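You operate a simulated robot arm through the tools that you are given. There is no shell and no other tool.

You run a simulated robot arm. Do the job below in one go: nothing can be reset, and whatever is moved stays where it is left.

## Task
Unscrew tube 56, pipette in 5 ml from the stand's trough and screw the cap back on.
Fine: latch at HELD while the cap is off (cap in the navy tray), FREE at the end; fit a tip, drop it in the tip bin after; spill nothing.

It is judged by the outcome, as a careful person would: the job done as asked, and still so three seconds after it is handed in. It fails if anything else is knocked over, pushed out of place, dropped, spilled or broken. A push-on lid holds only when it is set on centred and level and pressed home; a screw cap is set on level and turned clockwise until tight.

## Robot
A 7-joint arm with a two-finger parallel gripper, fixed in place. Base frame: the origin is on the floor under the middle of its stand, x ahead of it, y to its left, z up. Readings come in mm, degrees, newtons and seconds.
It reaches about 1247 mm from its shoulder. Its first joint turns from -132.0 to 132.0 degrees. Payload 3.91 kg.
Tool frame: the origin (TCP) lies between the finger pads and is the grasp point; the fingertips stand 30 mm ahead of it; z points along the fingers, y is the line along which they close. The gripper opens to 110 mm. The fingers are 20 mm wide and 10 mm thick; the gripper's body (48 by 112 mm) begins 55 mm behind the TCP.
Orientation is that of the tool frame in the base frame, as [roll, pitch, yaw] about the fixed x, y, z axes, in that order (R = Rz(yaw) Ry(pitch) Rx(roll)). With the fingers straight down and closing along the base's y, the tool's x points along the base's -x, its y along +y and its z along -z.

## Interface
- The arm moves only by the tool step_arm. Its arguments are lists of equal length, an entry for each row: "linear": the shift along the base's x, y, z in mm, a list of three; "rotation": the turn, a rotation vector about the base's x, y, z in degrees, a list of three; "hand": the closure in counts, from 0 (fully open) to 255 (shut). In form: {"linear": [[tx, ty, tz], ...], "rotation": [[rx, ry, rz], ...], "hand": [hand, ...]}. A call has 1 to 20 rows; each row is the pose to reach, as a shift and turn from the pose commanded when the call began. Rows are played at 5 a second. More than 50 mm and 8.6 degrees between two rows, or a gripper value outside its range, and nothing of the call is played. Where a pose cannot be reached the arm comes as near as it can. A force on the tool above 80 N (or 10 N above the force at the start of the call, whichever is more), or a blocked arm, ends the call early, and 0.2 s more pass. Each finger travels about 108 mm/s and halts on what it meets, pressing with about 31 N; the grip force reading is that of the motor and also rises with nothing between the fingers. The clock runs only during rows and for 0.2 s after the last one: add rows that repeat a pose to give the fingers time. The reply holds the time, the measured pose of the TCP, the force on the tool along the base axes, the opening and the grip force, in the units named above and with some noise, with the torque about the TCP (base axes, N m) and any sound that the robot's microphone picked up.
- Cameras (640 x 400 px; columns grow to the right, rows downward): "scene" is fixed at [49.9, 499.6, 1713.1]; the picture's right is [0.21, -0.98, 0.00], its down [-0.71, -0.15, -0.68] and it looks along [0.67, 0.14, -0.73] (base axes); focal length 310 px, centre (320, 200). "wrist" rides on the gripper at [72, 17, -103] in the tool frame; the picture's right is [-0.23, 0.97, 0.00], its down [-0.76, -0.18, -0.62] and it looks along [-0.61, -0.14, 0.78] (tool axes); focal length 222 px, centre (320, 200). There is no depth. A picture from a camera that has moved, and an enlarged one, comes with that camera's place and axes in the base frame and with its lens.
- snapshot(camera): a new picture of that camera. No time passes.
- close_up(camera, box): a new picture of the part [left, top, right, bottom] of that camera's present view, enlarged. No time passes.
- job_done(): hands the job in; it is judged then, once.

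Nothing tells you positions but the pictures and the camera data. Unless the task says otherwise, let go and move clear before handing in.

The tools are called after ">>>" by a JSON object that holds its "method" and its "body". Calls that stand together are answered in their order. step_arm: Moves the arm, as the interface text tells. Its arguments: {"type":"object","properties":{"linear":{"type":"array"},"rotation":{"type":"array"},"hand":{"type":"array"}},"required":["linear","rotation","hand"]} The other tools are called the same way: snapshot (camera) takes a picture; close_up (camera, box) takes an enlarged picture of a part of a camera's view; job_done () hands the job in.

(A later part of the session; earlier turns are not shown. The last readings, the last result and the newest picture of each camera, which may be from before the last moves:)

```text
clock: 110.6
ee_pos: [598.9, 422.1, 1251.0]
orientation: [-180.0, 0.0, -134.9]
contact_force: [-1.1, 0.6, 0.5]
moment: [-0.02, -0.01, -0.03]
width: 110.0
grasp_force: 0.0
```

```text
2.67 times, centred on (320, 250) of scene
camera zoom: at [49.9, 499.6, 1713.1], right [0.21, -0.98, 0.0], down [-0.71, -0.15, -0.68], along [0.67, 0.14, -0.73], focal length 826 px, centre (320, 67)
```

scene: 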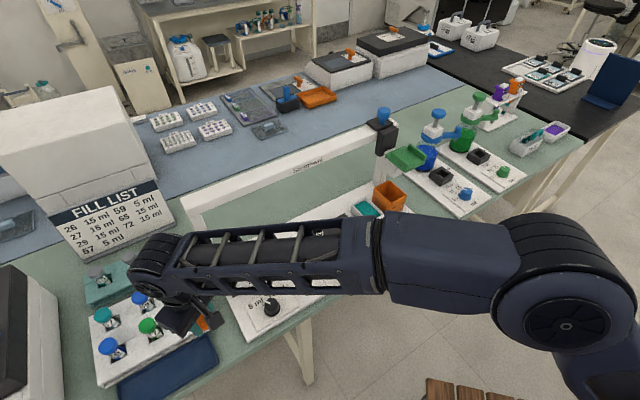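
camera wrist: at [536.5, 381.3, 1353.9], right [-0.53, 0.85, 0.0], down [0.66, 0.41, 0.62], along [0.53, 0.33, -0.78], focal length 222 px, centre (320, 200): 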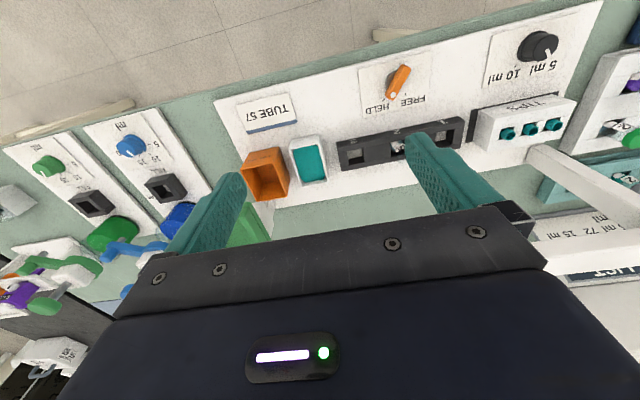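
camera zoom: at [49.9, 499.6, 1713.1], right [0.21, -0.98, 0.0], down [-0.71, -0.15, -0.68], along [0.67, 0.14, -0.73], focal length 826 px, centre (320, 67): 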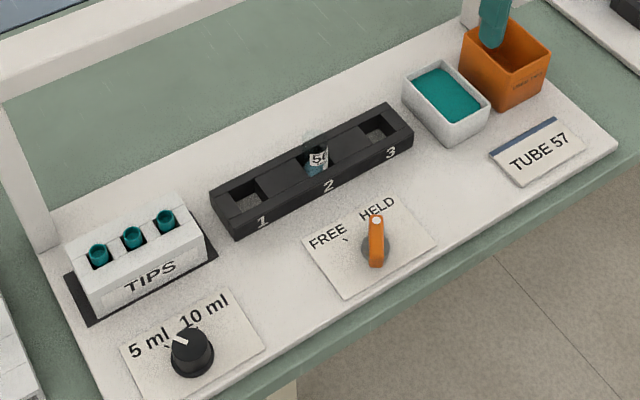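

Along the rail (e axis) I get these stations, with the nozzle parked at e≈281:

| Station | e |
|---|---|
| Tips | ≈ -194, -229 and -263 |
| Tube 56 | ≈ -4 |
| Trough | ≈ 187 |
| Bin | ≈ 290 |

Next I'll hover over the green paddle to measure it.

>>> {"method": "step_arm", "body": {"linear": [[46, -13, 0], [92, -26, 0], [138, -39, 0], [184, -52, 0], [184, -52, 0]], "rotation": [[0, 0, 0], [0, 0, 0], [0, 0, 0], [0, 0, 0], [0, 0, 0]], "hand": [0, 0, 0, 0, 0]}}

>>> {"method": "snapshot", "body": {"camera": "wrist"}}

>>> {"method": "close_up", "body": {"camera": "wrist", "box": [250, 90, 410, 210]}}

>>> {"method": "close_up", "body": {"camera": "scene", "box": [350, 90, 450, 190]}}

```text
clock: 111.8
ee_pos: [784.3, 367.4, 1249.9]
orientation: [-180.0, 0.0, -134.9]
contact_force: [-0.9, -0.7, 0.6]
moment: [0.0, 0.0, -0.01]
width: 109.9
grasp_force: 0.0
```

```text
taken
camera wrist: at [720.4, 328.1, 1353.9], right [-0.53, 0.85, 0.0], down [0.66, 0.41, 0.62], along [0.53, 0.33, -0.78], focal length 222 px, centre (320, 200)
```

wrist: 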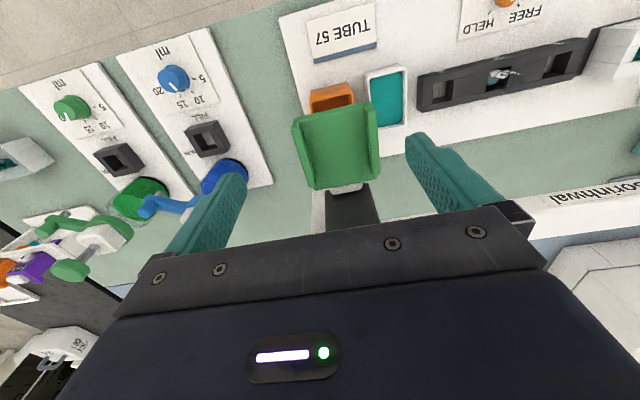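

```text
3.33 times, centred on (330, 150) of wrist
camera zoom: at [720.4, 328.1, 1353.9], right [-0.53, 0.85, 0.0], down [0.66, 0.41, 0.62], along [0.53, 0.33, -0.78], focal length 740 px, centre (287, 367)
```

zoom: 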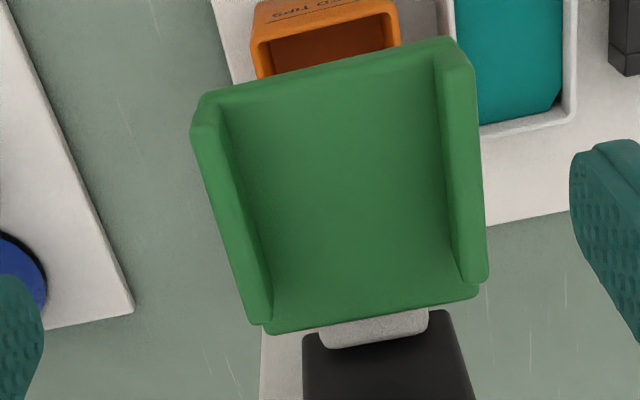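

```text
4.00 times, centred on (400, 140) of scene
camera zoom: at [49.9, 499.6, 1713.1], right [0.21, -0.98, 0.0], down [-0.71, -0.15, -0.68], along [0.67, 0.14, -0.73], focal length 1239 px, centre (0, 440)
```

zoom: 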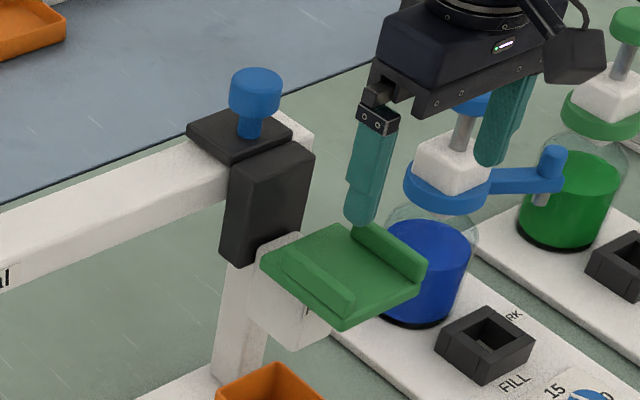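

The paddle is about 64 mm wide between the lips, centred at e≈282, and its floor is near z 1133. I'll put both fingers between the lips and spread them to hold it from inside, starting just above the lip height.

>>> {"method": "step_arm", "body": {"linear": [[5, 14, 0], [10.2, 27.5, 0], [10.2, 27.5, -30], [10.2, 27.5, -60], [10.2, 27.5, -78], [10.2, 27.5, -78]], "rotation": [[0, 0, 0], [0, 0, 0], [0, 0, 0], [0, 0, 0], [0, 0, 0], [0, 0, 0]], "hand": [100, 197, 197, 197, 197, 197]}}

>>> {"method": "snapshot", "body": {"camera": "wrist"}}

>>> {"method": "close_up", "body": {"camera": "wrist", "box": [230, 90, 430, 230]}}

>>> {"method": "close_up", "body": {"camera": "scene", "box": [350, 90, 450, 190]}}

```text
clock: 113.2
ee_pos: [794.9, 396.3, 1172.1]
orientation: [-180.0, 0.0, -135.0]
contact_force: [-0.4, 0.2, 0.0]
moment: [0.01, -0.01, 0.0]
width: 24.8
grasp_force: 0.0
```

```text
taken
camera wrist: at [730.9, 356.8, 1275.0], right [-0.53, 0.85, 0.0], down [0.66, 0.41, 0.62], along [0.53, 0.33, -0.78], focal length 222 px, centre (320, 200)
```

wrist: 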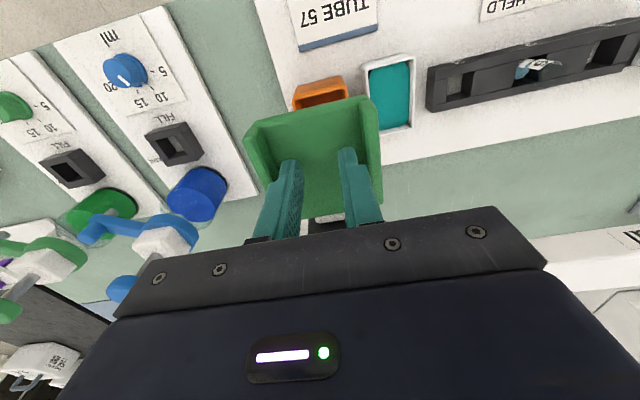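

```text
2.86 times, centred on (330, 160) of wrist
camera zoom: at [730.9, 356.8, 1275.0], right [-0.53, 0.85, 0.0], down [0.66, 0.41, 0.62], along [0.53, 0.33, -0.78], focal length 635 px, centre (291, 314)
```

zoom: 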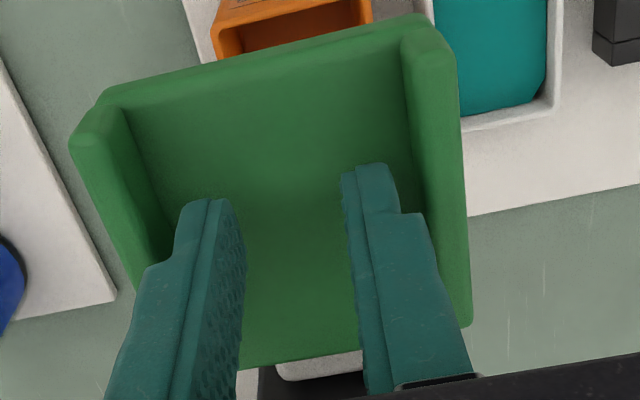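

```text
4.00 times, centred on (400, 140) of scene
camera zoom: at [49.9, 499.6, 1713.1], right [0.21, -0.98, 0.0], down [-0.71, -0.15, -0.68], along [0.67, 0.14, -0.73], focal length 1239 px, centre (0, 440)
```

zoom: 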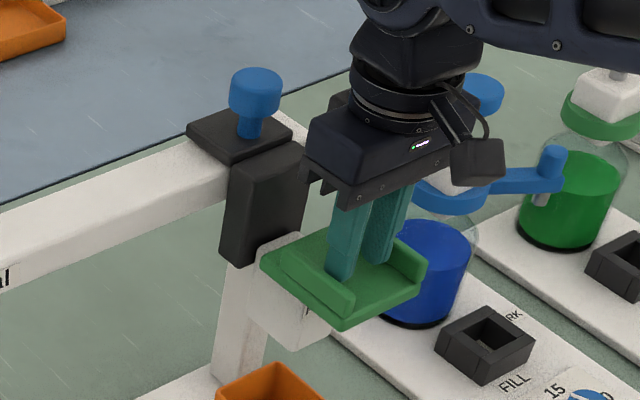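

Both fingers are inside the lips and clear of everything. I'll lower in small steps to find the paddle floor.

>>> {"method": "step_arm", "body": {"linear": [[0, 0, -2], [0, 0, -4], [0, 0, -5], [0, 0, -5]], "rotation": [[0, 0, 0], [0, 0, 0], [0, 0, 0], [0, 0, 0]], "hand": [197, 197, 197, 197]}}

>>> {"method": "close_up", "body": {"camera": "scene", "box": [370, 120, 430, 180]}}

```text
clock: 114.2
ee_pos: [794.3, 396.5, 1166.6]
orientation: [179.9, 0.0, -134.8]
contact_force: [-0.2, 0.5, 0.2]
moment: [-0.04, -0.01, 0.0]
width: 25.0
grasp_force: 0.1
```

```text
6.67 times, centred on (400, 150) of scene
camera zoom: at [49.9, 499.6, 1713.1], right [0.21, -0.98, 0.0], down [-0.71, -0.15, -0.68], along [0.67, 0.14, -0.73], focal length 2065 px, centre (-213, 533)
```

zoom: 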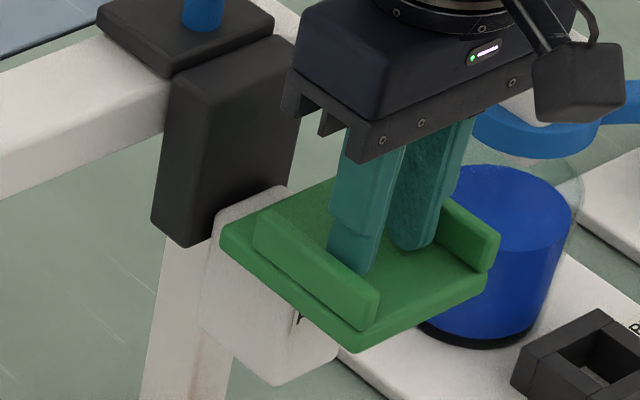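

The lips are about 15 mm tall and the fingertips are now well below their tops. I'll spread the fingers to brace against both lips.

>>> {"method": "step_arm", "body": {"linear": [[0, 0, 0], [0, 0, 0], [0, 0, 0], [0, 0, 0]], "rotation": [[0, 0, 0], [0, 0, 0], [0, 0, 0], [0, 0, 0]], "hand": [175, 150, 140, 140]}}

>>> {"method": "close_up", "body": {"camera": "wrist", "box": [230, 90, 430, 230]}}

>>> {"method": "close_up", "body": {"camera": "scene", "box": [370, 120, 430, 180]}}

```text
clock: 115.2
ee_pos: [794.6, 396.2, 1166.3]
orientation: [-180.0, -0.1, -134.9]
contact_force: [1.5, -1.9, -0.1]
moment: [-0.04, -0.05, -0.01]
width: 41.6
grasp_force: 0.0
```

```text
2.86 times, centred on (330, 160) of wrist
camera zoom: at [731.0, 356.5, 1270.0], right [-0.53, 0.85, 0.0], down [0.66, 0.41, 0.62], along [0.53, 0.33, -0.78], focal length 635 px, centre (291, 314)
```

zoom: 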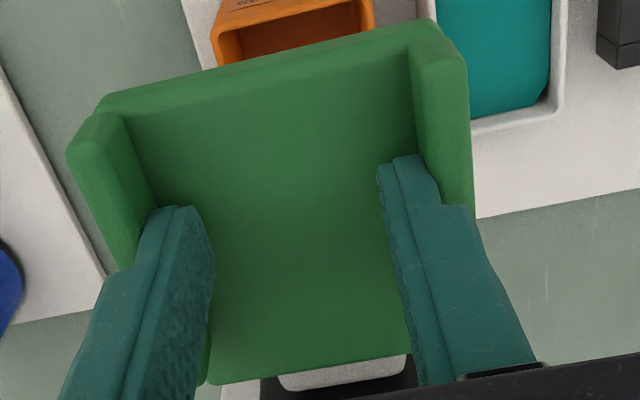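

```text
6.67 times, centred on (400, 150) of scene
camera zoom: at [49.9, 499.6, 1713.1], right [0.21, -0.98, 0.0], down [-0.71, -0.15, -0.68], along [0.67, 0.14, -0.73], focal length 2065 px, centre (-213, 533)
```

zoom: 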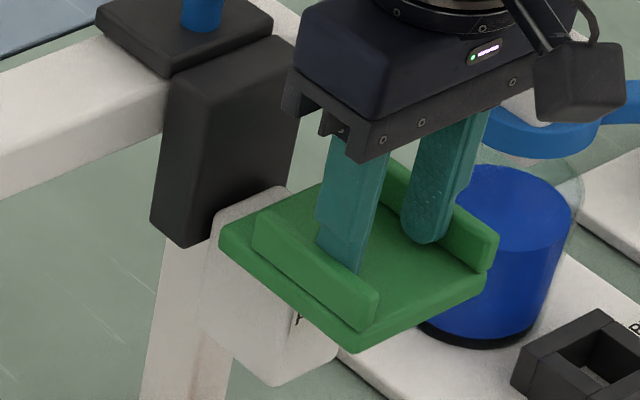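

The fingers stopped at 41.6 mm, braced against both lips. I'll slide the carriage 30 mm along the rail as a test.

>>> {"method": "step_arm", "body": {"linear": [[-7.1, 7.1, 0], [-14.1, 14.1, 0], [-21.2, 21.2, 0], [-21.2, 21.2, 0]], "rotation": [[0, 0, 0], [0, 0, 0], [0, 0, 0], [0, 0, 0]], "hand": [140, 140, 140, 140]}}

>>> {"method": "snapshot", "body": {"camera": "scene"}}

>>> {"method": "close_up", "body": {"camera": "wrist", "box": [230, 90, 430, 230]}}

```text
clock: 116.2
ee_pos: [773.0, 416.8, 1167.7]
orientation: [180.0, -0.1, -134.9]
contact_force: [1.5, 2.2, -2.0]
moment: [0.03, 0.0, -0.02]
width: 41.3
grasp_force: 0.0
```

```text
taken
```

scene: 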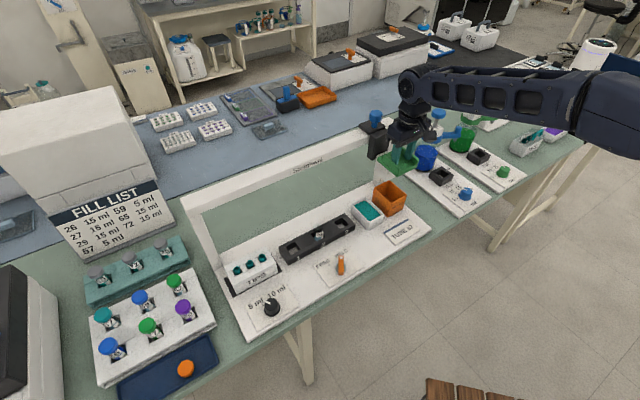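

```text
2.86 times, centred on (330, 160) of wrist
camera zoom: at [709.5, 377.9, 1270.1], right [-0.53, 0.85, 0.0], down [0.66, 0.41, 0.62], along [0.53, 0.33, -0.78], focal length 635 px, centre (291, 314)
```

zoom: 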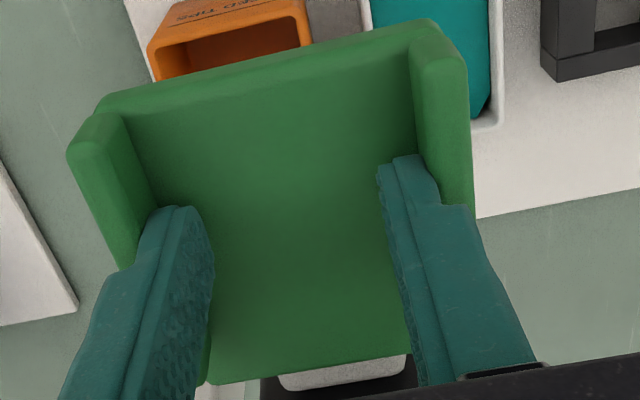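

The carriage slides easily with about 2 N. Before moving it to the tips I want their position accurately, so I'll let go, rise out and view them up close.

>>> {"method": "step_arm", "body": {"linear": [[0, 0, 0], [0, 0, 0], [0, 0, 25], [0, 0, 55], [-25, 0, 60], [-60, 25, 60], [-95, 60, 60], [-130, 95, 50], [-165, 130, 40], [-200, 165, 20], [-235, 200, 0], [-270, 230, -20], [-300, 258, -45], [-330, 275, -70], [-348, 282, -88], [-348, 282, -88]], "rotation": [[0, 0, 0], [0, 0, 0], [0, 0, 0], [0, 0, 0], [0, 0, 0], [0, 0, 0], [0, 0, 0], [0, 0, 0], [0, 0, 0], [0, 0, 0], [0, 0, 0], [0, 0, 0], [0, 0, 0], [0, 0, 0], [0, 0, 0], [0, 0, 0]], "hand": [175, 190, 190, 190, 100, 50, 0, 0, 0, 0, 0, 0, 0, 0, 0, 0]}}

>>> {"method": "snapshot", "body": {"camera": "wrist"}}

>>> {"method": "close_up", "body": {"camera": "wrist", "box": [250, 130, 410, 230]}}

>>> {"method": "snapshot", "body": {"camera": "scene"}}

```text
refused: row 8 steps farther than a row can; nothing moved
```

```text
taken
camera wrist: at [709.5, 377.9, 1270.1], right [-0.53, 0.85, 0.0], down [0.66, 0.41, 0.62], along [0.53, 0.33, -0.78], focal length 222 px, centre (320, 200)
```

wrist: 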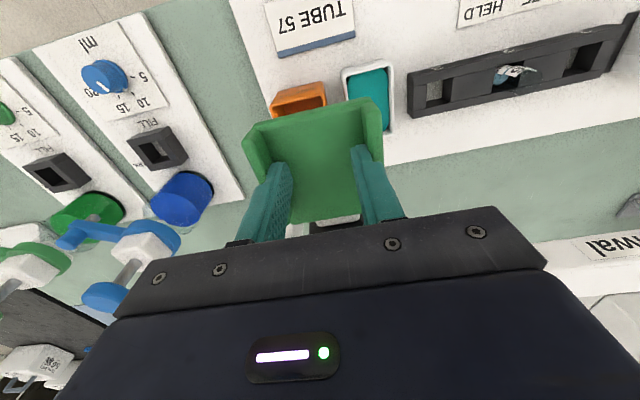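

```text
4.00 times, centred on (330, 180) of wrist
camera zoom: at [709.5, 377.9, 1270.1], right [-0.53, 0.85, 0.0], down [0.66, 0.41, 0.62], along [0.53, 0.33, -0.78], focal length 888 px, centre (280, 280)
```

zoom: 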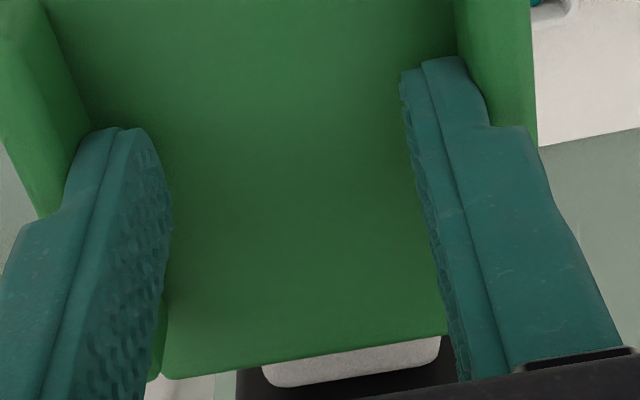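

```text
taken
```

scene: 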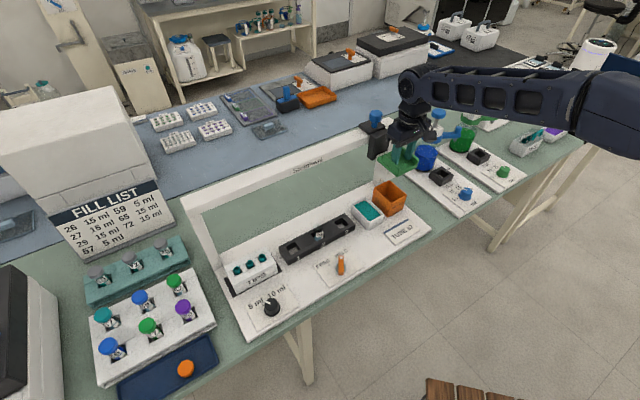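

The call was refused for an over-long step and nothing moved. I'll resend the path with shorter rows.

>>> {"method": "step_arm", "body": {"linear": [[0, 0, 0], [0, 0, 0], [0, 0, 25], [0, 0, 55], [-25, 10, 60], [-50, 30, 60], [-78, 55, 60], [-106, 80, 50], [-134, 105, 40], [-162, 130, 28], [-190, 155, 14], [-218, 180, 0], [-246, 205, -16], [-274, 228, -32], [-300, 250, -50], [-325, 268, -70], [-348, 282, -88], [-348, 282, -88]], "rotation": [[0, 0, 0], [0, 0, 0], [0, 0, 0], [0, 0, 0], [0, 0, 0], [0, 0, 0], [0, 0, 0], [0, 0, 0], [0, 0, 0], [0, 0, 0], [0, 0, 0], [0, 0, 0], [0, 0, 0], [0, 0, 0], [0, 0, 0], [0, 0, 0], [0, 0, 0], [0, 0, 0]], "hand": [175, 190, 190, 190, 100, 50, 0, 0, 0, 0, 0, 0, 0, 0, 0, 0, 0, 0]}}

>>> {"method": "snapshot", "body": {"camera": "wrist"}}

>>> {"method": "close_up", "body": {"camera": "wrist", "box": [250, 130, 410, 230]}}

>>> {"method": "snapshot", "body": {"camera": "scene"}}

```text
clock: 120.0
ee_pos: [423.7, 697.6, 1077.3]
orientation: [-180.0, 0.0, -134.9]
contact_force: [-0.7, -0.7, -1.1]
moment: [0.04, -0.02, -0.02]
width: 109.8
grasp_force: 0.1
```

```text
taken
camera wrist: at [361.3, 658.2, 1180.4], right [-0.53, 0.85, 0.0], down [0.66, 0.41, 0.62], along [0.53, 0.33, -0.78], focal length 222 px, centre (320, 200)
```

wrist: 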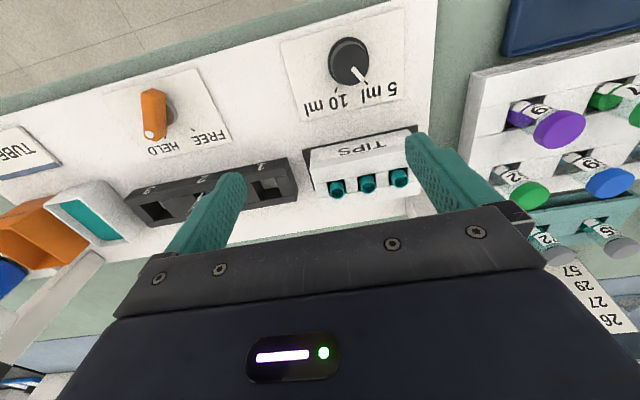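

```text
4.00 times, centred on (330, 180) of wrist
camera zoom: at [361.3, 658.2, 1180.4], right [-0.53, 0.85, 0.0], down [0.66, 0.41, 0.62], along [0.53, 0.33, -0.78], focal length 888 px, centre (280, 280)
```

zoom: 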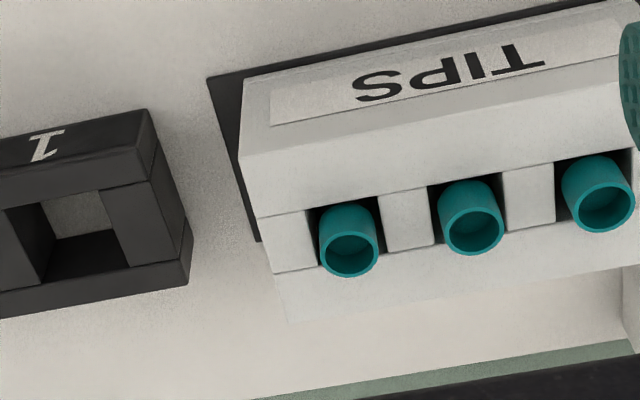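

```text
taken
```

scene: 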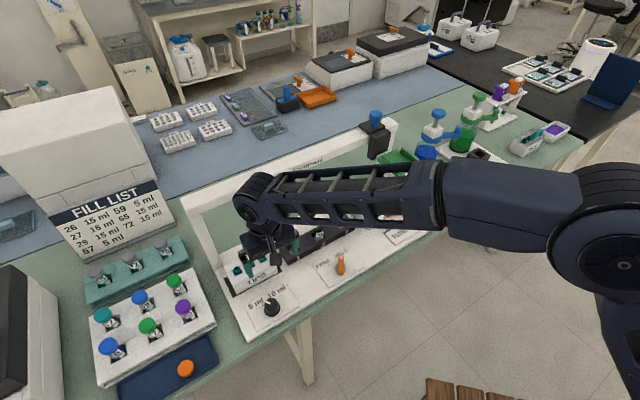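

The nearest tip is at e≈-193.7 with its top at z≈964. I'll go back to the paddle and brace inside the lips again.

>>> {"method": "step_arm", "body": {"linear": [[23, -14, 18], [48, -32, 38], [74, -54, 56], [102, -77, 72], [130, -102, 88], [158, -127, 102], [186, -152, 116], [214, -177, 128], [242, -202, 138], [270, -227, 148], [298, -252, 148], [323, -272, 148], [348, -282, 148], [348, -282, 125], [348, -282, 100], [348, -282, 88], [348, -282, 88], [348, -282, 88], [348, -282, 88]], "rotation": [[0, 0, 0], [0, 0, 0], [0, 0, 0], [0, 0, 0], [0, 0, 0], [0, 0, 0], [0, 0, 0], [0, 0, 0], [0, 0, 0], [0, 0, 0], [0, 0, 0], [0, 0, 0], [0, 0, 0], [0, 0, 0], [0, 0, 0], [0, 0, 0], [0, 0, 0], [0, 0, 0], [0, 0, 0]], "hand": [0, 0, 0, 50, 100, 150, 190, 197, 197, 197, 197, 197, 197, 197, 197, 197, 197, 150, 140]}}

>>> {"method": "close_up", "body": {"camera": "wrist", "box": [230, 90, 430, 230]}}

>>> {"method": "close_up", "body": {"camera": "scene", "box": [350, 100, 450, 180]}}

```text
clock: 124.0
ee_pos: [772.8, 416.5, 1167.3]
orientation: [-180.0, -0.1, -135.0]
contact_force: [1.3, 0.6, 0.1]
moment: [-0.01, -0.09, -0.02]
width: 41.0
grasp_force: 0.1
```

```text
2.86 times, centred on (330, 160) of wrist
camera zoom: at [710.8, 377.2, 1269.3], right [-0.53, 0.85, 0.0], down [0.66, 0.41, 0.62], along [0.53, 0.33, -0.78], focal length 635 px, centre (291, 314)
```

zoom: 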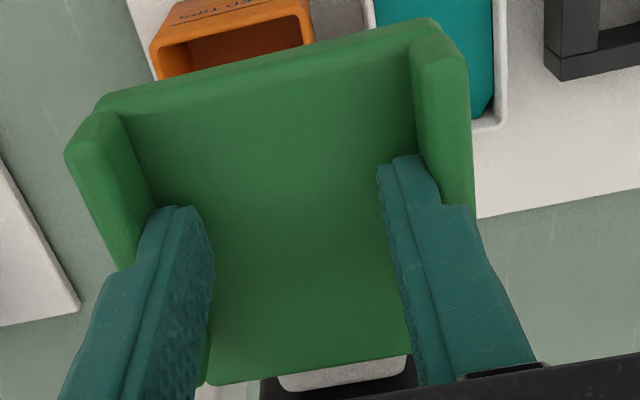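

```text
5.00 times, centred on (400, 140) of scene
camera zoom: at [49.9, 499.6, 1713.1], right [0.21, -0.98, 0.0], down [-0.71, -0.15, -0.68], along [0.67, 0.14, -0.73], focal length 1548 px, centre (-80, 500)
```

zoom: 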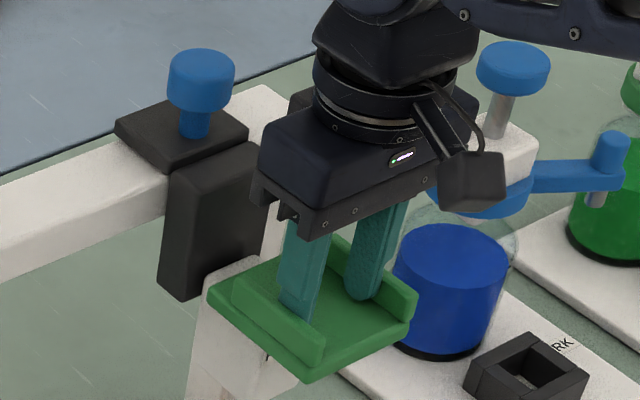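

Braced again with TCP at e≈252.9. I'll slide the carriage 446.6 mm along the rail to the first tip.

>>> {"method": "step_arm", "body": {"linear": [[-15, 15, 0], [-38, 38, 0], [-62, 62, 0], [-86, 86, 0], [-110, 110, 0], [-134, 134, 0], [-158, 158, 0], [-182, 182, 0], [-206, 206, 0], [-230, 230, 0], [-254, 254, 0], [-278, 278, 0], [-297, 297, 0], [-309, 309, 0], [-315.8, 315.8, 0], [-315.8, 315.8, 0]], "rotation": [[0, 0, 0], [0, 0, 0], [0, 0, 0], [0, 0, 0], [0, 0, 0], [0, 0, 0], [0, 0, 0], [0, 0, 0], [0, 0, 0], [0, 0, 0], [0, 0, 0], [0, 0, 0], [0, 0, 0], [0, 0, 0], [0, 0, 0], [0, 0, 0]], "hand": [140, 140, 140, 140, 140, 140, 140, 140, 140, 140, 140, 140, 140, 140, 140, 140]}}

>>> {"method": "snapshot", "body": {"camera": "wrist"}}

>>> {"method": "snapshot", "body": {"camera": "scene"}}

>>> {"method": "close_up", "body": {"camera": "scene", "box": [180, 180, 320, 300]}}

```text
clock: 127.4
ee_pos: [458.1, 734.3, 1168.6]
orientation: [-180.0, 0.0, -134.9]
contact_force: [-2.1, -2.5, 2.4]
moment: [-0.08, 0.04, -0.03]
width: 41.2
grasp_force: 0.0
```

```text
taken
camera wrist: at [396.0, 694.1, 1271.2], right [-0.53, 0.85, 0.0], down [0.66, 0.41, 0.62], along [0.53, 0.33, -0.78], focal length 222 px, centre (320, 200)
```

wrist: 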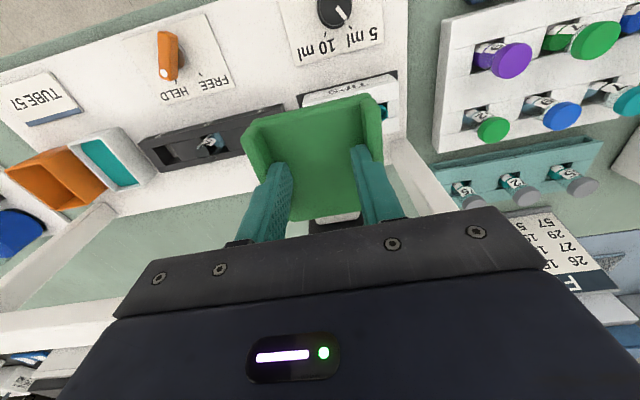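

```text
taken
```

scene: 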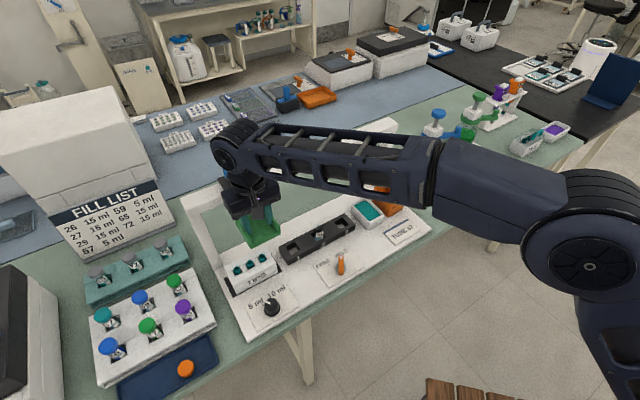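

```text
3.33 times, centred on (250, 240) of scene
camera zoom: at [49.9, 499.6, 1713.1], right [0.21, -0.98, 0.0], down [-0.71, -0.15, -0.68], along [0.67, 0.14, -0.73], focal length 1032 px, centre (553, 67)
```

zoom: 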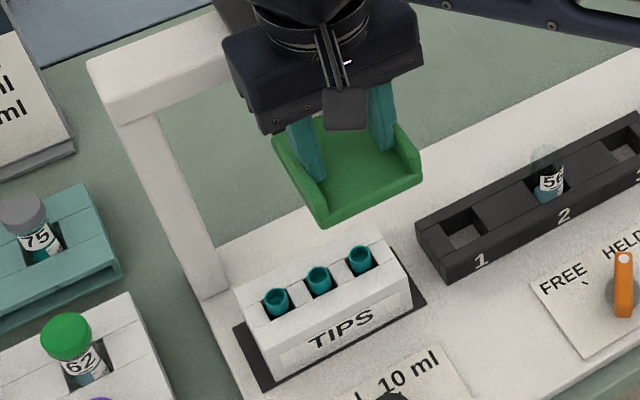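

The carriage is at e≈-194 over the first tip. I'll push down gradually and watch the force.

>>> {"method": "step_arm", "body": {"linear": [[0, 0, -4], [0, 0, -8], [0, 0, -14], [0, 0, -20], [0, 0, -20]], "rotation": [[0, 0, 0], [0, 0, 0], [0, 0, 0], [0, 0, 0], [0, 0, 0]], "hand": [140, 140, 140, 140, 140]}}

>>> {"method": "close_up", "body": {"camera": "scene", "box": [200, 180, 320, 300]}}

>>> {"method": "close_up", "body": {"camera": "wrist", "box": [230, 90, 430, 230]}}

```text
clock: 128.6
ee_pos: [458.0, 734.1, 1148.6]
orientation: [180.0, -0.1, -134.9]
contact_force: [10.0, 7.3, 3.7]
moment: [0.13, -0.25, -0.1]
width: 41.4
grasp_force: 0.0
```

```text
3.33 times, centred on (260, 240) of scene
camera zoom: at [49.9, 499.6, 1713.1], right [0.21, -0.98, 0.0], down [-0.71, -0.15, -0.68], along [0.67, 0.14, -0.73], focal length 1032 px, centre (520, 67)
```

zoom: 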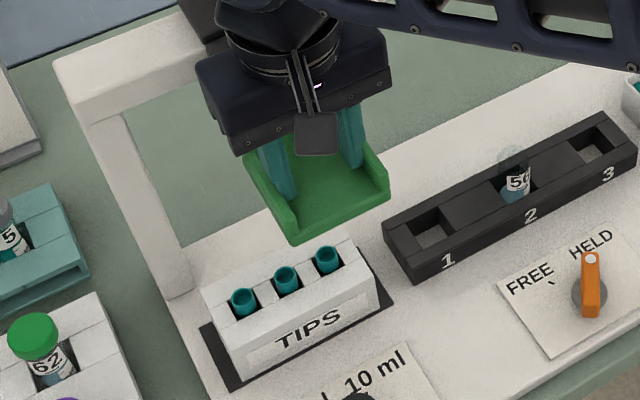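

```text
2.86 times, centred on (330, 160) of wrist
camera zoom: at [395.2, 694.5, 1250.7], right [-0.53, 0.85, 0.0], down [0.66, 0.41, 0.62], along [0.53, 0.33, -0.78], focal length 635 px, centre (291, 314)
```

zoom: 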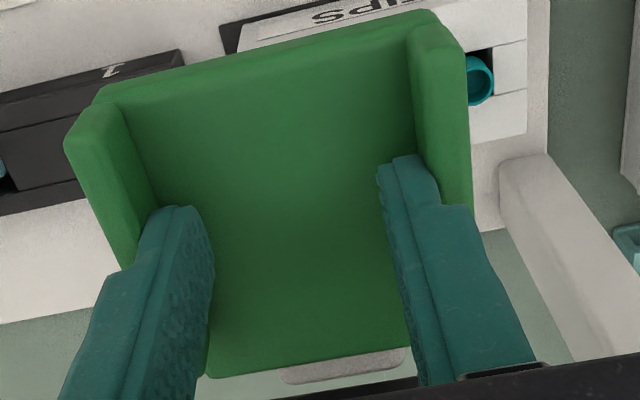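

>>> {"method": "step_arm", "body": {"linear": [[0, 0, -6], [0, 0, -12], [0, 0, -18], [0, 0, -24], [0, 0, -24]], "rotation": [[0, 0, 0], [0, 0, 0], [0, 0, 0], [0, 0, 0], [0, 0, 0]], "hand": [140, 140, 140, 140, 140]}}

>>> {"method": "close_up", "body": {"camera": "scene", "box": [200, 180, 320, 300]}}

>>> {"method": "close_up", "body": {"camera": "wrist", "box": [230, 90, 430, 230]}}

```text
clock: 129.8
ee_pos: [458.2, 733.6, 1123.9]
orientation: [180.0, 0.0, -134.8]
contact_force: [10.6, 7.4, 5.1]
moment: [0.14, -0.24, -0.05]
width: 41.4
grasp_force: 0.1
```

```text
3.33 times, centred on (260, 240) of scene
camera zoom: at [49.9, 499.6, 1713.1], right [0.21, -0.98, 0.0], down [-0.71, -0.15, -0.68], along [0.67, 0.14, -0.73], focal length 1032 px, centre (520, 67)
```

zoom: 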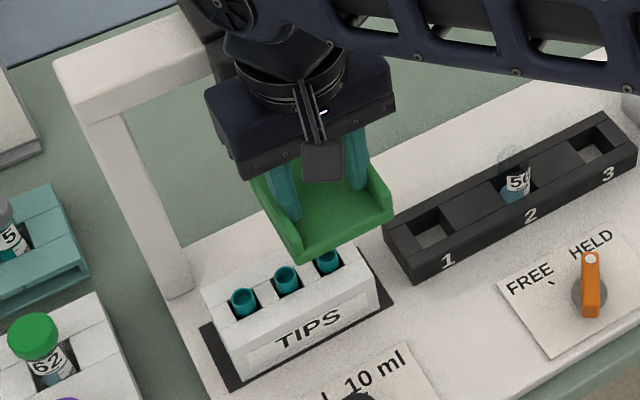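

```text
2.86 times, centred on (330, 160) of wrist
camera zoom: at [394.4, 693.9, 1226.8], right [-0.53, 0.85, 0.0], down [0.66, 0.41, 0.62], along [0.53, 0.33, -0.78], focal length 635 px, centre (291, 314)
```

zoom: 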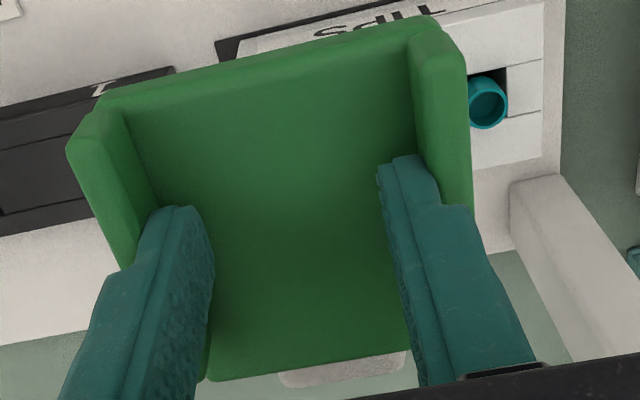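

The head is moving down smoothly with a light spring. I'll trim about 1 mm along the rail and continue towards the tip.

>>> {"method": "step_arm", "body": {"linear": [[0.5, -0.5, -6], [0.8, -0.8, -12], [0.8, -0.8, -18], [0.8, -0.8, -22], [0.8, -0.8, -22]], "rotation": [[0, 0, 0], [0, 0, 0], [0, 0, 0], [0, 0, 0], [0, 0, 0]], "hand": [140, 140, 140, 140, 140]}}

>>> {"method": "close_up", "body": {"camera": "scene", "box": [220, 210, 300, 290]}}

>>> {"method": "close_up", "body": {"camera": "wrist", "box": [230, 90, 430, 230]}}

```text
clock: 131.0
ee_pos: [458.0, 732.9, 1101.7]
orientation: [179.9, 0.0, -134.9]
contact_force: [7.1, 5.2, 4.1]
moment: [0.13, -0.15, -0.04]
width: 41.3
grasp_force: 0.1
```

```text
5.00 times, centred on (260, 250) of scene
camera zoom: at [49.9, 499.6, 1713.1], right [0.21, -0.98, 0.0], down [-0.71, -0.15, -0.68], along [0.67, 0.14, -0.73], focal length 1548 px, centre (620, -50)
```

zoom: 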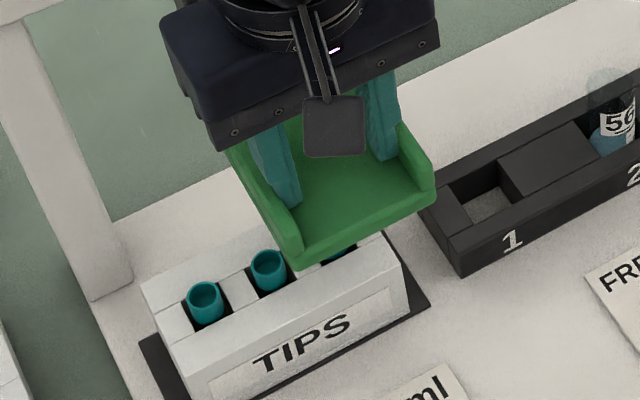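

```text
2.86 times, centred on (330, 160) of wrist
camera zoom: at [394.8, 693.0, 1205.1], right [-0.53, 0.85, 0.0], down [0.66, 0.41, 0.62], along [0.53, 0.33, -0.78], focal length 635 px, centre (291, 314)
```

zoom: 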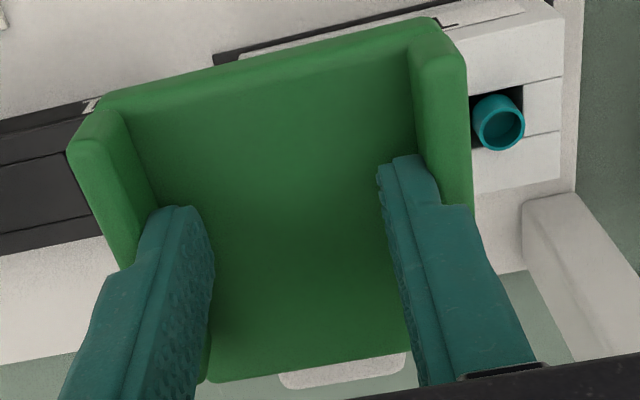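

The nozzle should be just above the tip. I'll go down in small steps and watch for contact.

>>> {"method": "step_arm", "body": {"linear": [[0, 0, -2], [0, 0, -4], [0, 0, -6], [0, 0, -6]], "rotation": [[0, 0, 0], [0, 0, 0], [0, 0, 0], [0, 0, 0]], "hand": [140, 140, 140, 140]}}

>>> {"method": "step_arm", "body": {"linear": [[0, 0, -2], [0, 0, -4], [0, 0, -4]], "rotation": [[0, 0, 0], [0, 0, 0], [0, 0, 0]], "hand": [140, 140, 140]}}

>>> {"method": "close_up", "body": {"camera": "wrist", "box": [230, 90, 430, 230]}}

```text
clock: 132.0
ee_pos: [458.1, 732.7, 1095.6]
orientation: [180.0, 0.0, -134.9]
contact_force: [6.6, 6.3, 5.6]
moment: [0.18, -0.17, 0.0]
width: 41.4
grasp_force: 0.1
```

```text
clock: 132.8
ee_pos: [459.1, 732.3, 1091.0]
orientation: [180.0, 0.1, -134.9]
contact_force: [1.5, 1.6, 5.9]
moment: [0.03, 0.01, -0.02]
width: 41.2
grasp_force: 0.1
```

```text
2.86 times, centred on (330, 160) of wrist
camera zoom: at [395.0, 692.4, 1194.7], right [-0.53, 0.85, 0.0], down [0.66, 0.41, 0.62], along [0.53, 0.33, -0.78], focal length 635 px, centre (291, 314)
```

zoom: 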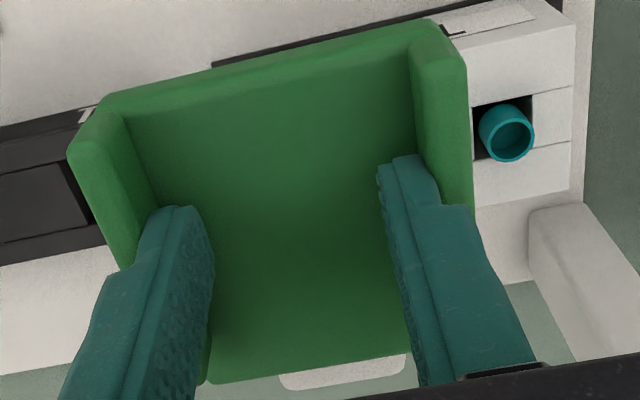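

>>> {"method": "step_arm", "body": {"linear": [[0, 0, -2], [0, 0, -4], [0, 0, -4]], "rotation": [[0, 0, 0], [0, 0, 0], [0, 0, 0]], "hand": [140, 140, 140]}}

>>> {"method": "step_arm", "body": {"linear": [[0, 0, -2], [0, 0, -4], [0, 0, -4]], "rotation": [[0, 0, 0], [0, 0, 0], [0, 0, 0]], "hand": [140, 140, 140]}}

>>> {"method": "close_up", "body": {"camera": "wrist", "box": [230, 90, 430, 230]}}

>>> {"method": "close_up", "body": {"camera": "scene", "box": [220, 210, 300, 290]}}

```text
clock: 133.6
ee_pos: [457.5, 732.6, 1087.5]
orientation: [-180.0, 0.0, -134.9]
contact_force: [-0.6, -0.7, 6.7]
moment: [-0.03, 0.02, -0.04]
width: 41.4
grasp_force: 0.0
```

```text
clock: 134.4
ee_pos: [458.6, 731.9, 1084.2]
orientation: [180.0, 0.0, -134.9]
contact_force: [0.1, 0.9, 16.7]
moment: [0.01, 0.0, -0.01]
width: 41.2
grasp_force: 0.1
```

```text
2.86 times, centred on (330, 160) of wrist
camera zoom: at [394.8, 692.3, 1187.6], right [-0.53, 0.85, 0.0], down [0.66, 0.41, 0.62], along [0.53, 0.33, -0.78], focal length 635 px, centre (291, 314)
```

zoom: 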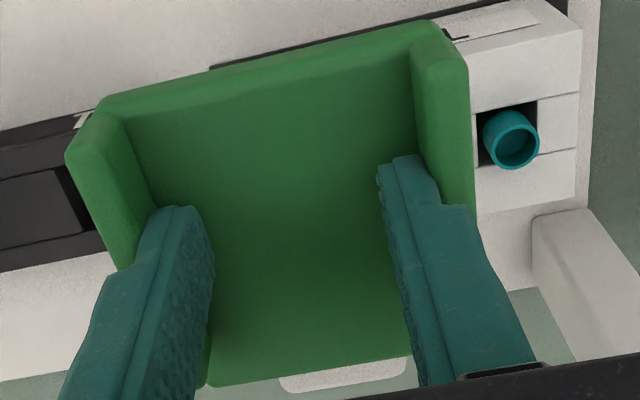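

```text
5.00 times, centred on (260, 250) of scene
camera zoom: at [49.9, 499.6, 1713.1], right [0.21, -0.98, 0.0], down [-0.71, -0.15, -0.68], along [0.67, 0.14, -0.73], focal length 1548 px, centre (620, -50)
```

zoom: 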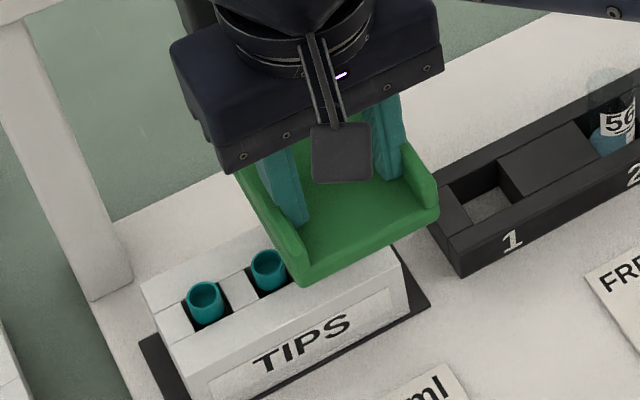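

Contact: the vertical force rose to 17 N as the nozzle met the tip. I'll press a bit further to seat it.

>>> {"method": "step_arm", "body": {"linear": [[0, 0, -1.5], [0, 0, -3], [0, 0, -3]], "rotation": [[0, 0, 0], [0, 0, 0], [0, 0, 0]], "hand": [140, 140, 140]}}

>>> {"method": "step_arm", "body": {"linear": [[0, 0, -1.5], [0, 0, -3], [0, 0, -3]], "rotation": [[0, 0, 0], [0, 0, 0], [0, 0, 0]], "hand": [140, 140, 140]}}

>>> {"method": "close_up", "body": {"camera": "wrist", "box": [230, 90, 430, 230]}}

```text
clock: 135.2
ee_pos: [457.6, 731.3, 1081.4]
orientation: [179.8, 0.0, -134.9]
contact_force: [-1.9, 0.1, 22.8]
moment: [-0.22, -0.11, -0.07]
width: 41.4
grasp_force: 0.1
```

```text
clock: 136.0
ee_pos: [457.1, 732.3, 1082.1]
orientation: [179.9, 0.3, -134.9]
contact_force: [-0.1, -1.6, 62.4]
moment: [-0.68, -0.26, 0.15]
width: 41.5
grasp_force: 0.1
```

```text
2.86 times, centred on (330, 160) of wrist
camera zoom: at [394.7, 691.6, 1184.5], right [-0.53, 0.85, 0.0], down [0.66, 0.41, 0.63], along [0.53, 0.33, -0.78], focal length 635 px, centre (291, 314)
```

zoom: 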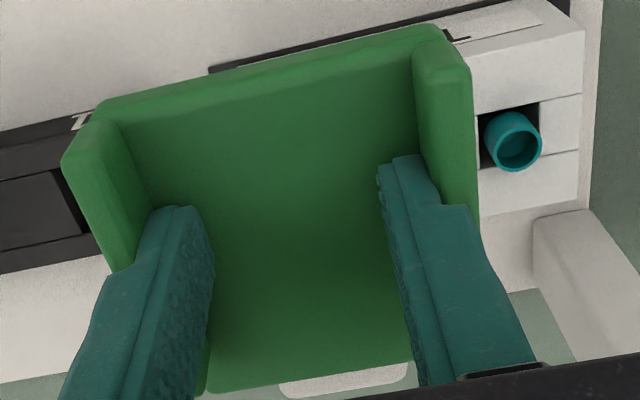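

It hit a firm stop at 62 N, so the tip should be seated. I'll let the head rise and check.

>>> {"method": "step_arm", "body": {"linear": [[0, 0, 5], [0, 0, 15], [0, 0, 27], [0, 0, 39], [0, 0, 51], [0, 0, 63], [0, 0, 75], [0, 0, 85], [0, 0, 89], [0, 0, 89]], "rotation": [[0, 0, 0], [0, 0, 0], [0, 0, 0], [0, 0, 0], [0, 0, 0], [0, 0, 0], [0, 0, 0], [0, 0, 0], [0, 0, 0], [0, 0, 0]], "hand": [140, 140, 140, 140, 140, 140, 140, 140, 140, 140]}}

>>> {"method": "close_up", "body": {"camera": "scene", "box": [200, 180, 320, 300]}}

>>> {"method": "close_up", "body": {"camera": "wrist", "box": [230, 60, 430, 230]}}

```text
clock: 138.2
ee_pos: [457.4, 732.4, 1164.8]
orientation: [-180.0, -0.1, -134.8]
contact_force: [-3.2, -3.1, -16.1]
moment: [-0.06, 0.06, -0.05]
width: 41.1
grasp_force: 0.0
```

```text
3.33 times, centred on (260, 240) of scene
camera zoom: at [49.9, 499.6, 1713.1], right [0.21, -0.98, 0.0], down [-0.71, -0.15, -0.68], along [0.67, 0.14, -0.73], focal length 1032 px, centre (520, 67)
```

zoom: 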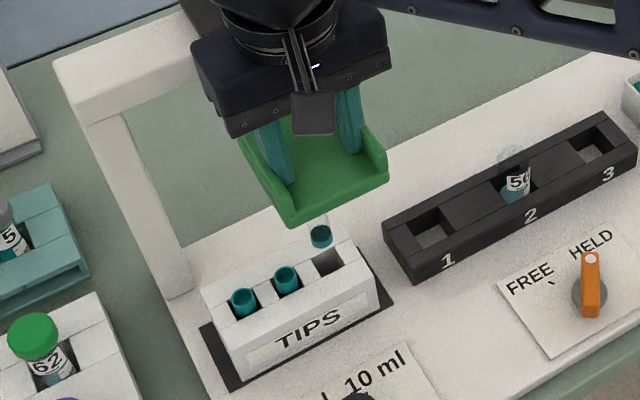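

```text
2.35 times, centred on (330, 145) of wrist
camera zoom: at [395.4, 693.3, 1268.8], right [-0.53, 0.85, 0.0], down [0.66, 0.42, 0.62], along [0.53, 0.33, -0.78], focal length 523 px, centre (296, 329)
```

zoom: 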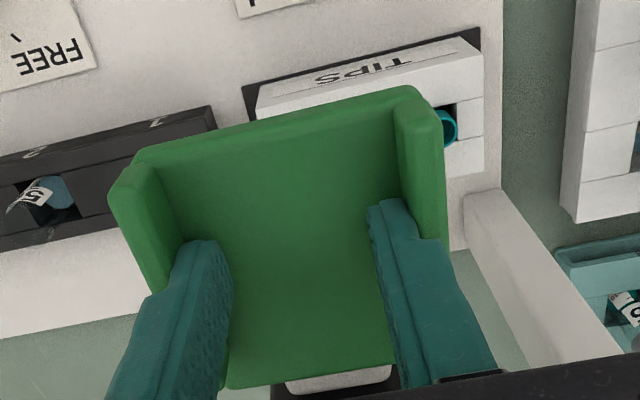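

A tip came up with the head. I'll zoom in to check it sits straight.

>>> {"method": "close_up", "body": {"camera": "scene", "box": [240, 215, 280, 255]}}

>>> {"method": "step_arm", "body": {"linear": [[0, 0, -1.5], [0, 0, -1.5]], "rotation": [[0, 0, 0], [0, 0, 0]], "hand": [140, 140]}}

```text
10.00 times, centred on (260, 235) of scene
camera zoom: at [49.9, 499.6, 1713.1], right [0.21, -0.98, 0.0], down [-0.71, -0.15, -0.68], along [0.67, 0.14, -0.73], focal length 3097 px, centre (920, -150)
```

zoom: 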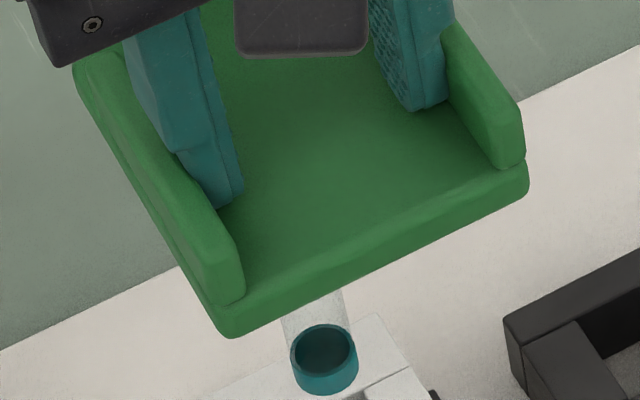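

```text
clock: 138.8
ee_pos: [458.8, 732.4, 1164.3]
orientation: [180.0, 0.1, -135.0]
contact_force: [-0.7, 1.0, -6.0]
moment: [0.0, 0.04, 0.0]
width: 41.4
grasp_force: 0.0
```

The tip hangs below the head. I'll let go of the paddle and look at the tip from the front at its own level, to check it's straight and how low it reaches.

>>> {"method": "step_arm", "body": {"linear": [[0, 0, 0], [0, 0, 0], [0, 0, 25], [0, 0, 50], [-25, -25, 50], [-50, -50, 50], [-70, -65, 50], [-80, -60, 20], [-80, -55, -20], [-80, -52, -60], [-80, -52, -95], [-80, -52, -115]], "rotation": [[0, 0, 0], [0, 0, 0], [0, 0, 0], [0, 0, 0], [0, 0, 0], [0, 0, 0], [5.3, -5.3, 0], [10.6, -10.6, 0], [15.9, -15.9, 0], [21.2, -21.2, 0], [26.5, -26.5, 0], [31.8, -31.8, 0]], "hand": [175, 195, 195, 195, 195, 195, 100, 0, 0, 0, 0, 0]}}

>>> {"method": "snapshot", "body": {"camera": "wrist"}}

>>> {"method": "close_up", "body": {"camera": "wrist", "box": [250, 60, 390, 200]}}

```text
clock: 141.4
ee_pos: [375.8, 682.5, 1051.1]
orientation: [180.0, 45.1, -134.5]
contact_force: [-1.1, -0.2, 0.4]
moment: [-0.02, -0.02, -0.09]
width: 109.9
grasp_force: 0.0
```

```text
taken
camera wrist: at [276.4, 604.8, 1072.7], right [-0.58, 0.8, 0.16], down [0.2, -0.05, 0.98], along [0.79, 0.6, -0.12], focal length 222 px, centre (320, 200)
```

wrist: 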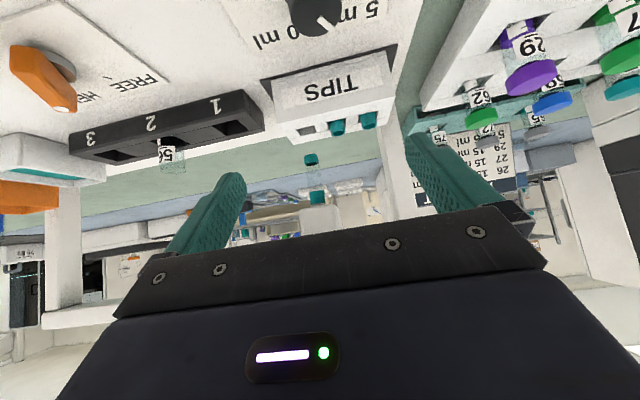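

```text
2.86 times, centred on (320, 130) of wrist
camera zoom: at [276.4, 604.8, 1072.7], right [-0.58, 0.8, 0.16], down [0.2, -0.05, 0.98], along [0.79, 0.6, -0.12], focal length 635 px, centre (320, 400)
```

zoom: 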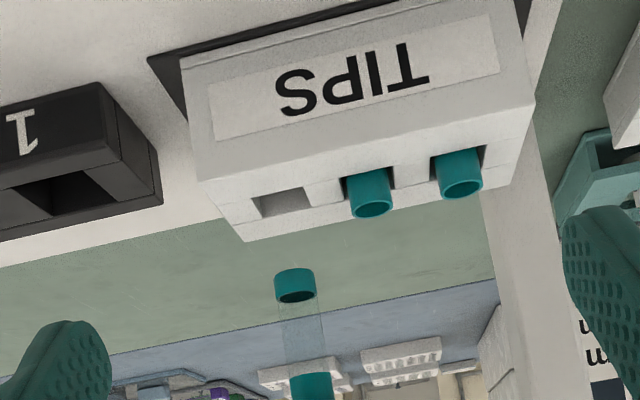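

The tip hangs straight, a clear barrel with teal rings, its lower end at about z 982. I must make sure it clears the open tube's mouth when sliding past, so I'll zoom in on the tube.

>>> {"method": "close_up", "body": {"camera": "wrist", "box": [130, 110, 230, 190]}}

>>> {"method": "close_up", "body": {"camera": "scene", "box": [295, 210, 345, 250]}}

>>> {"method": "close_up", "body": {"camera": "wrist", "box": [280, 130, 340, 210]}}

```text
5.00 times, centred on (180, 150) of wrist
camera zoom: at [276.4, 604.8, 1072.7], right [-0.58, 0.8, 0.16], down [0.2, -0.05, 0.98], along [0.79, 0.6, -0.12], focal length 1111 px, centre (1020, 450)
```

zoom: 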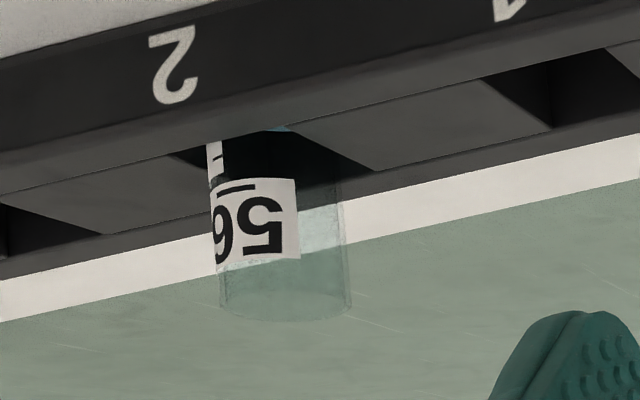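

```text
10.00 times, centred on (320, 230) of scene
camera zoom: at [49.9, 499.6, 1713.1], right [0.21, -0.98, 0.0], down [-0.71, -0.15, -0.68], along [0.67, 0.14, -0.73], focal length 3097 px, centre (320, -100)
```

zoom: 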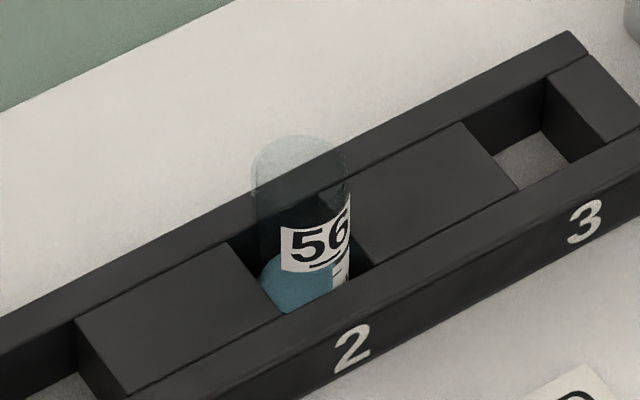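

```text
5.00 times, centred on (310, 170) of wrist
camera zoom: at [276.4, 604.8, 1072.7], right [-0.58, 0.8, 0.16], down [0.2, -0.05, 0.98], along [0.79, 0.6, -0.12], focal length 1111 px, centre (370, 350)
```

zoom: 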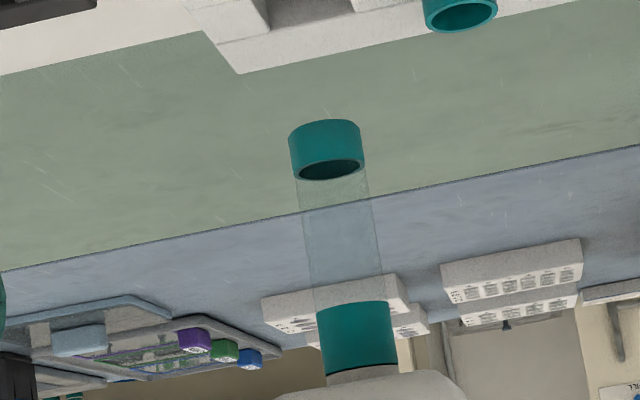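

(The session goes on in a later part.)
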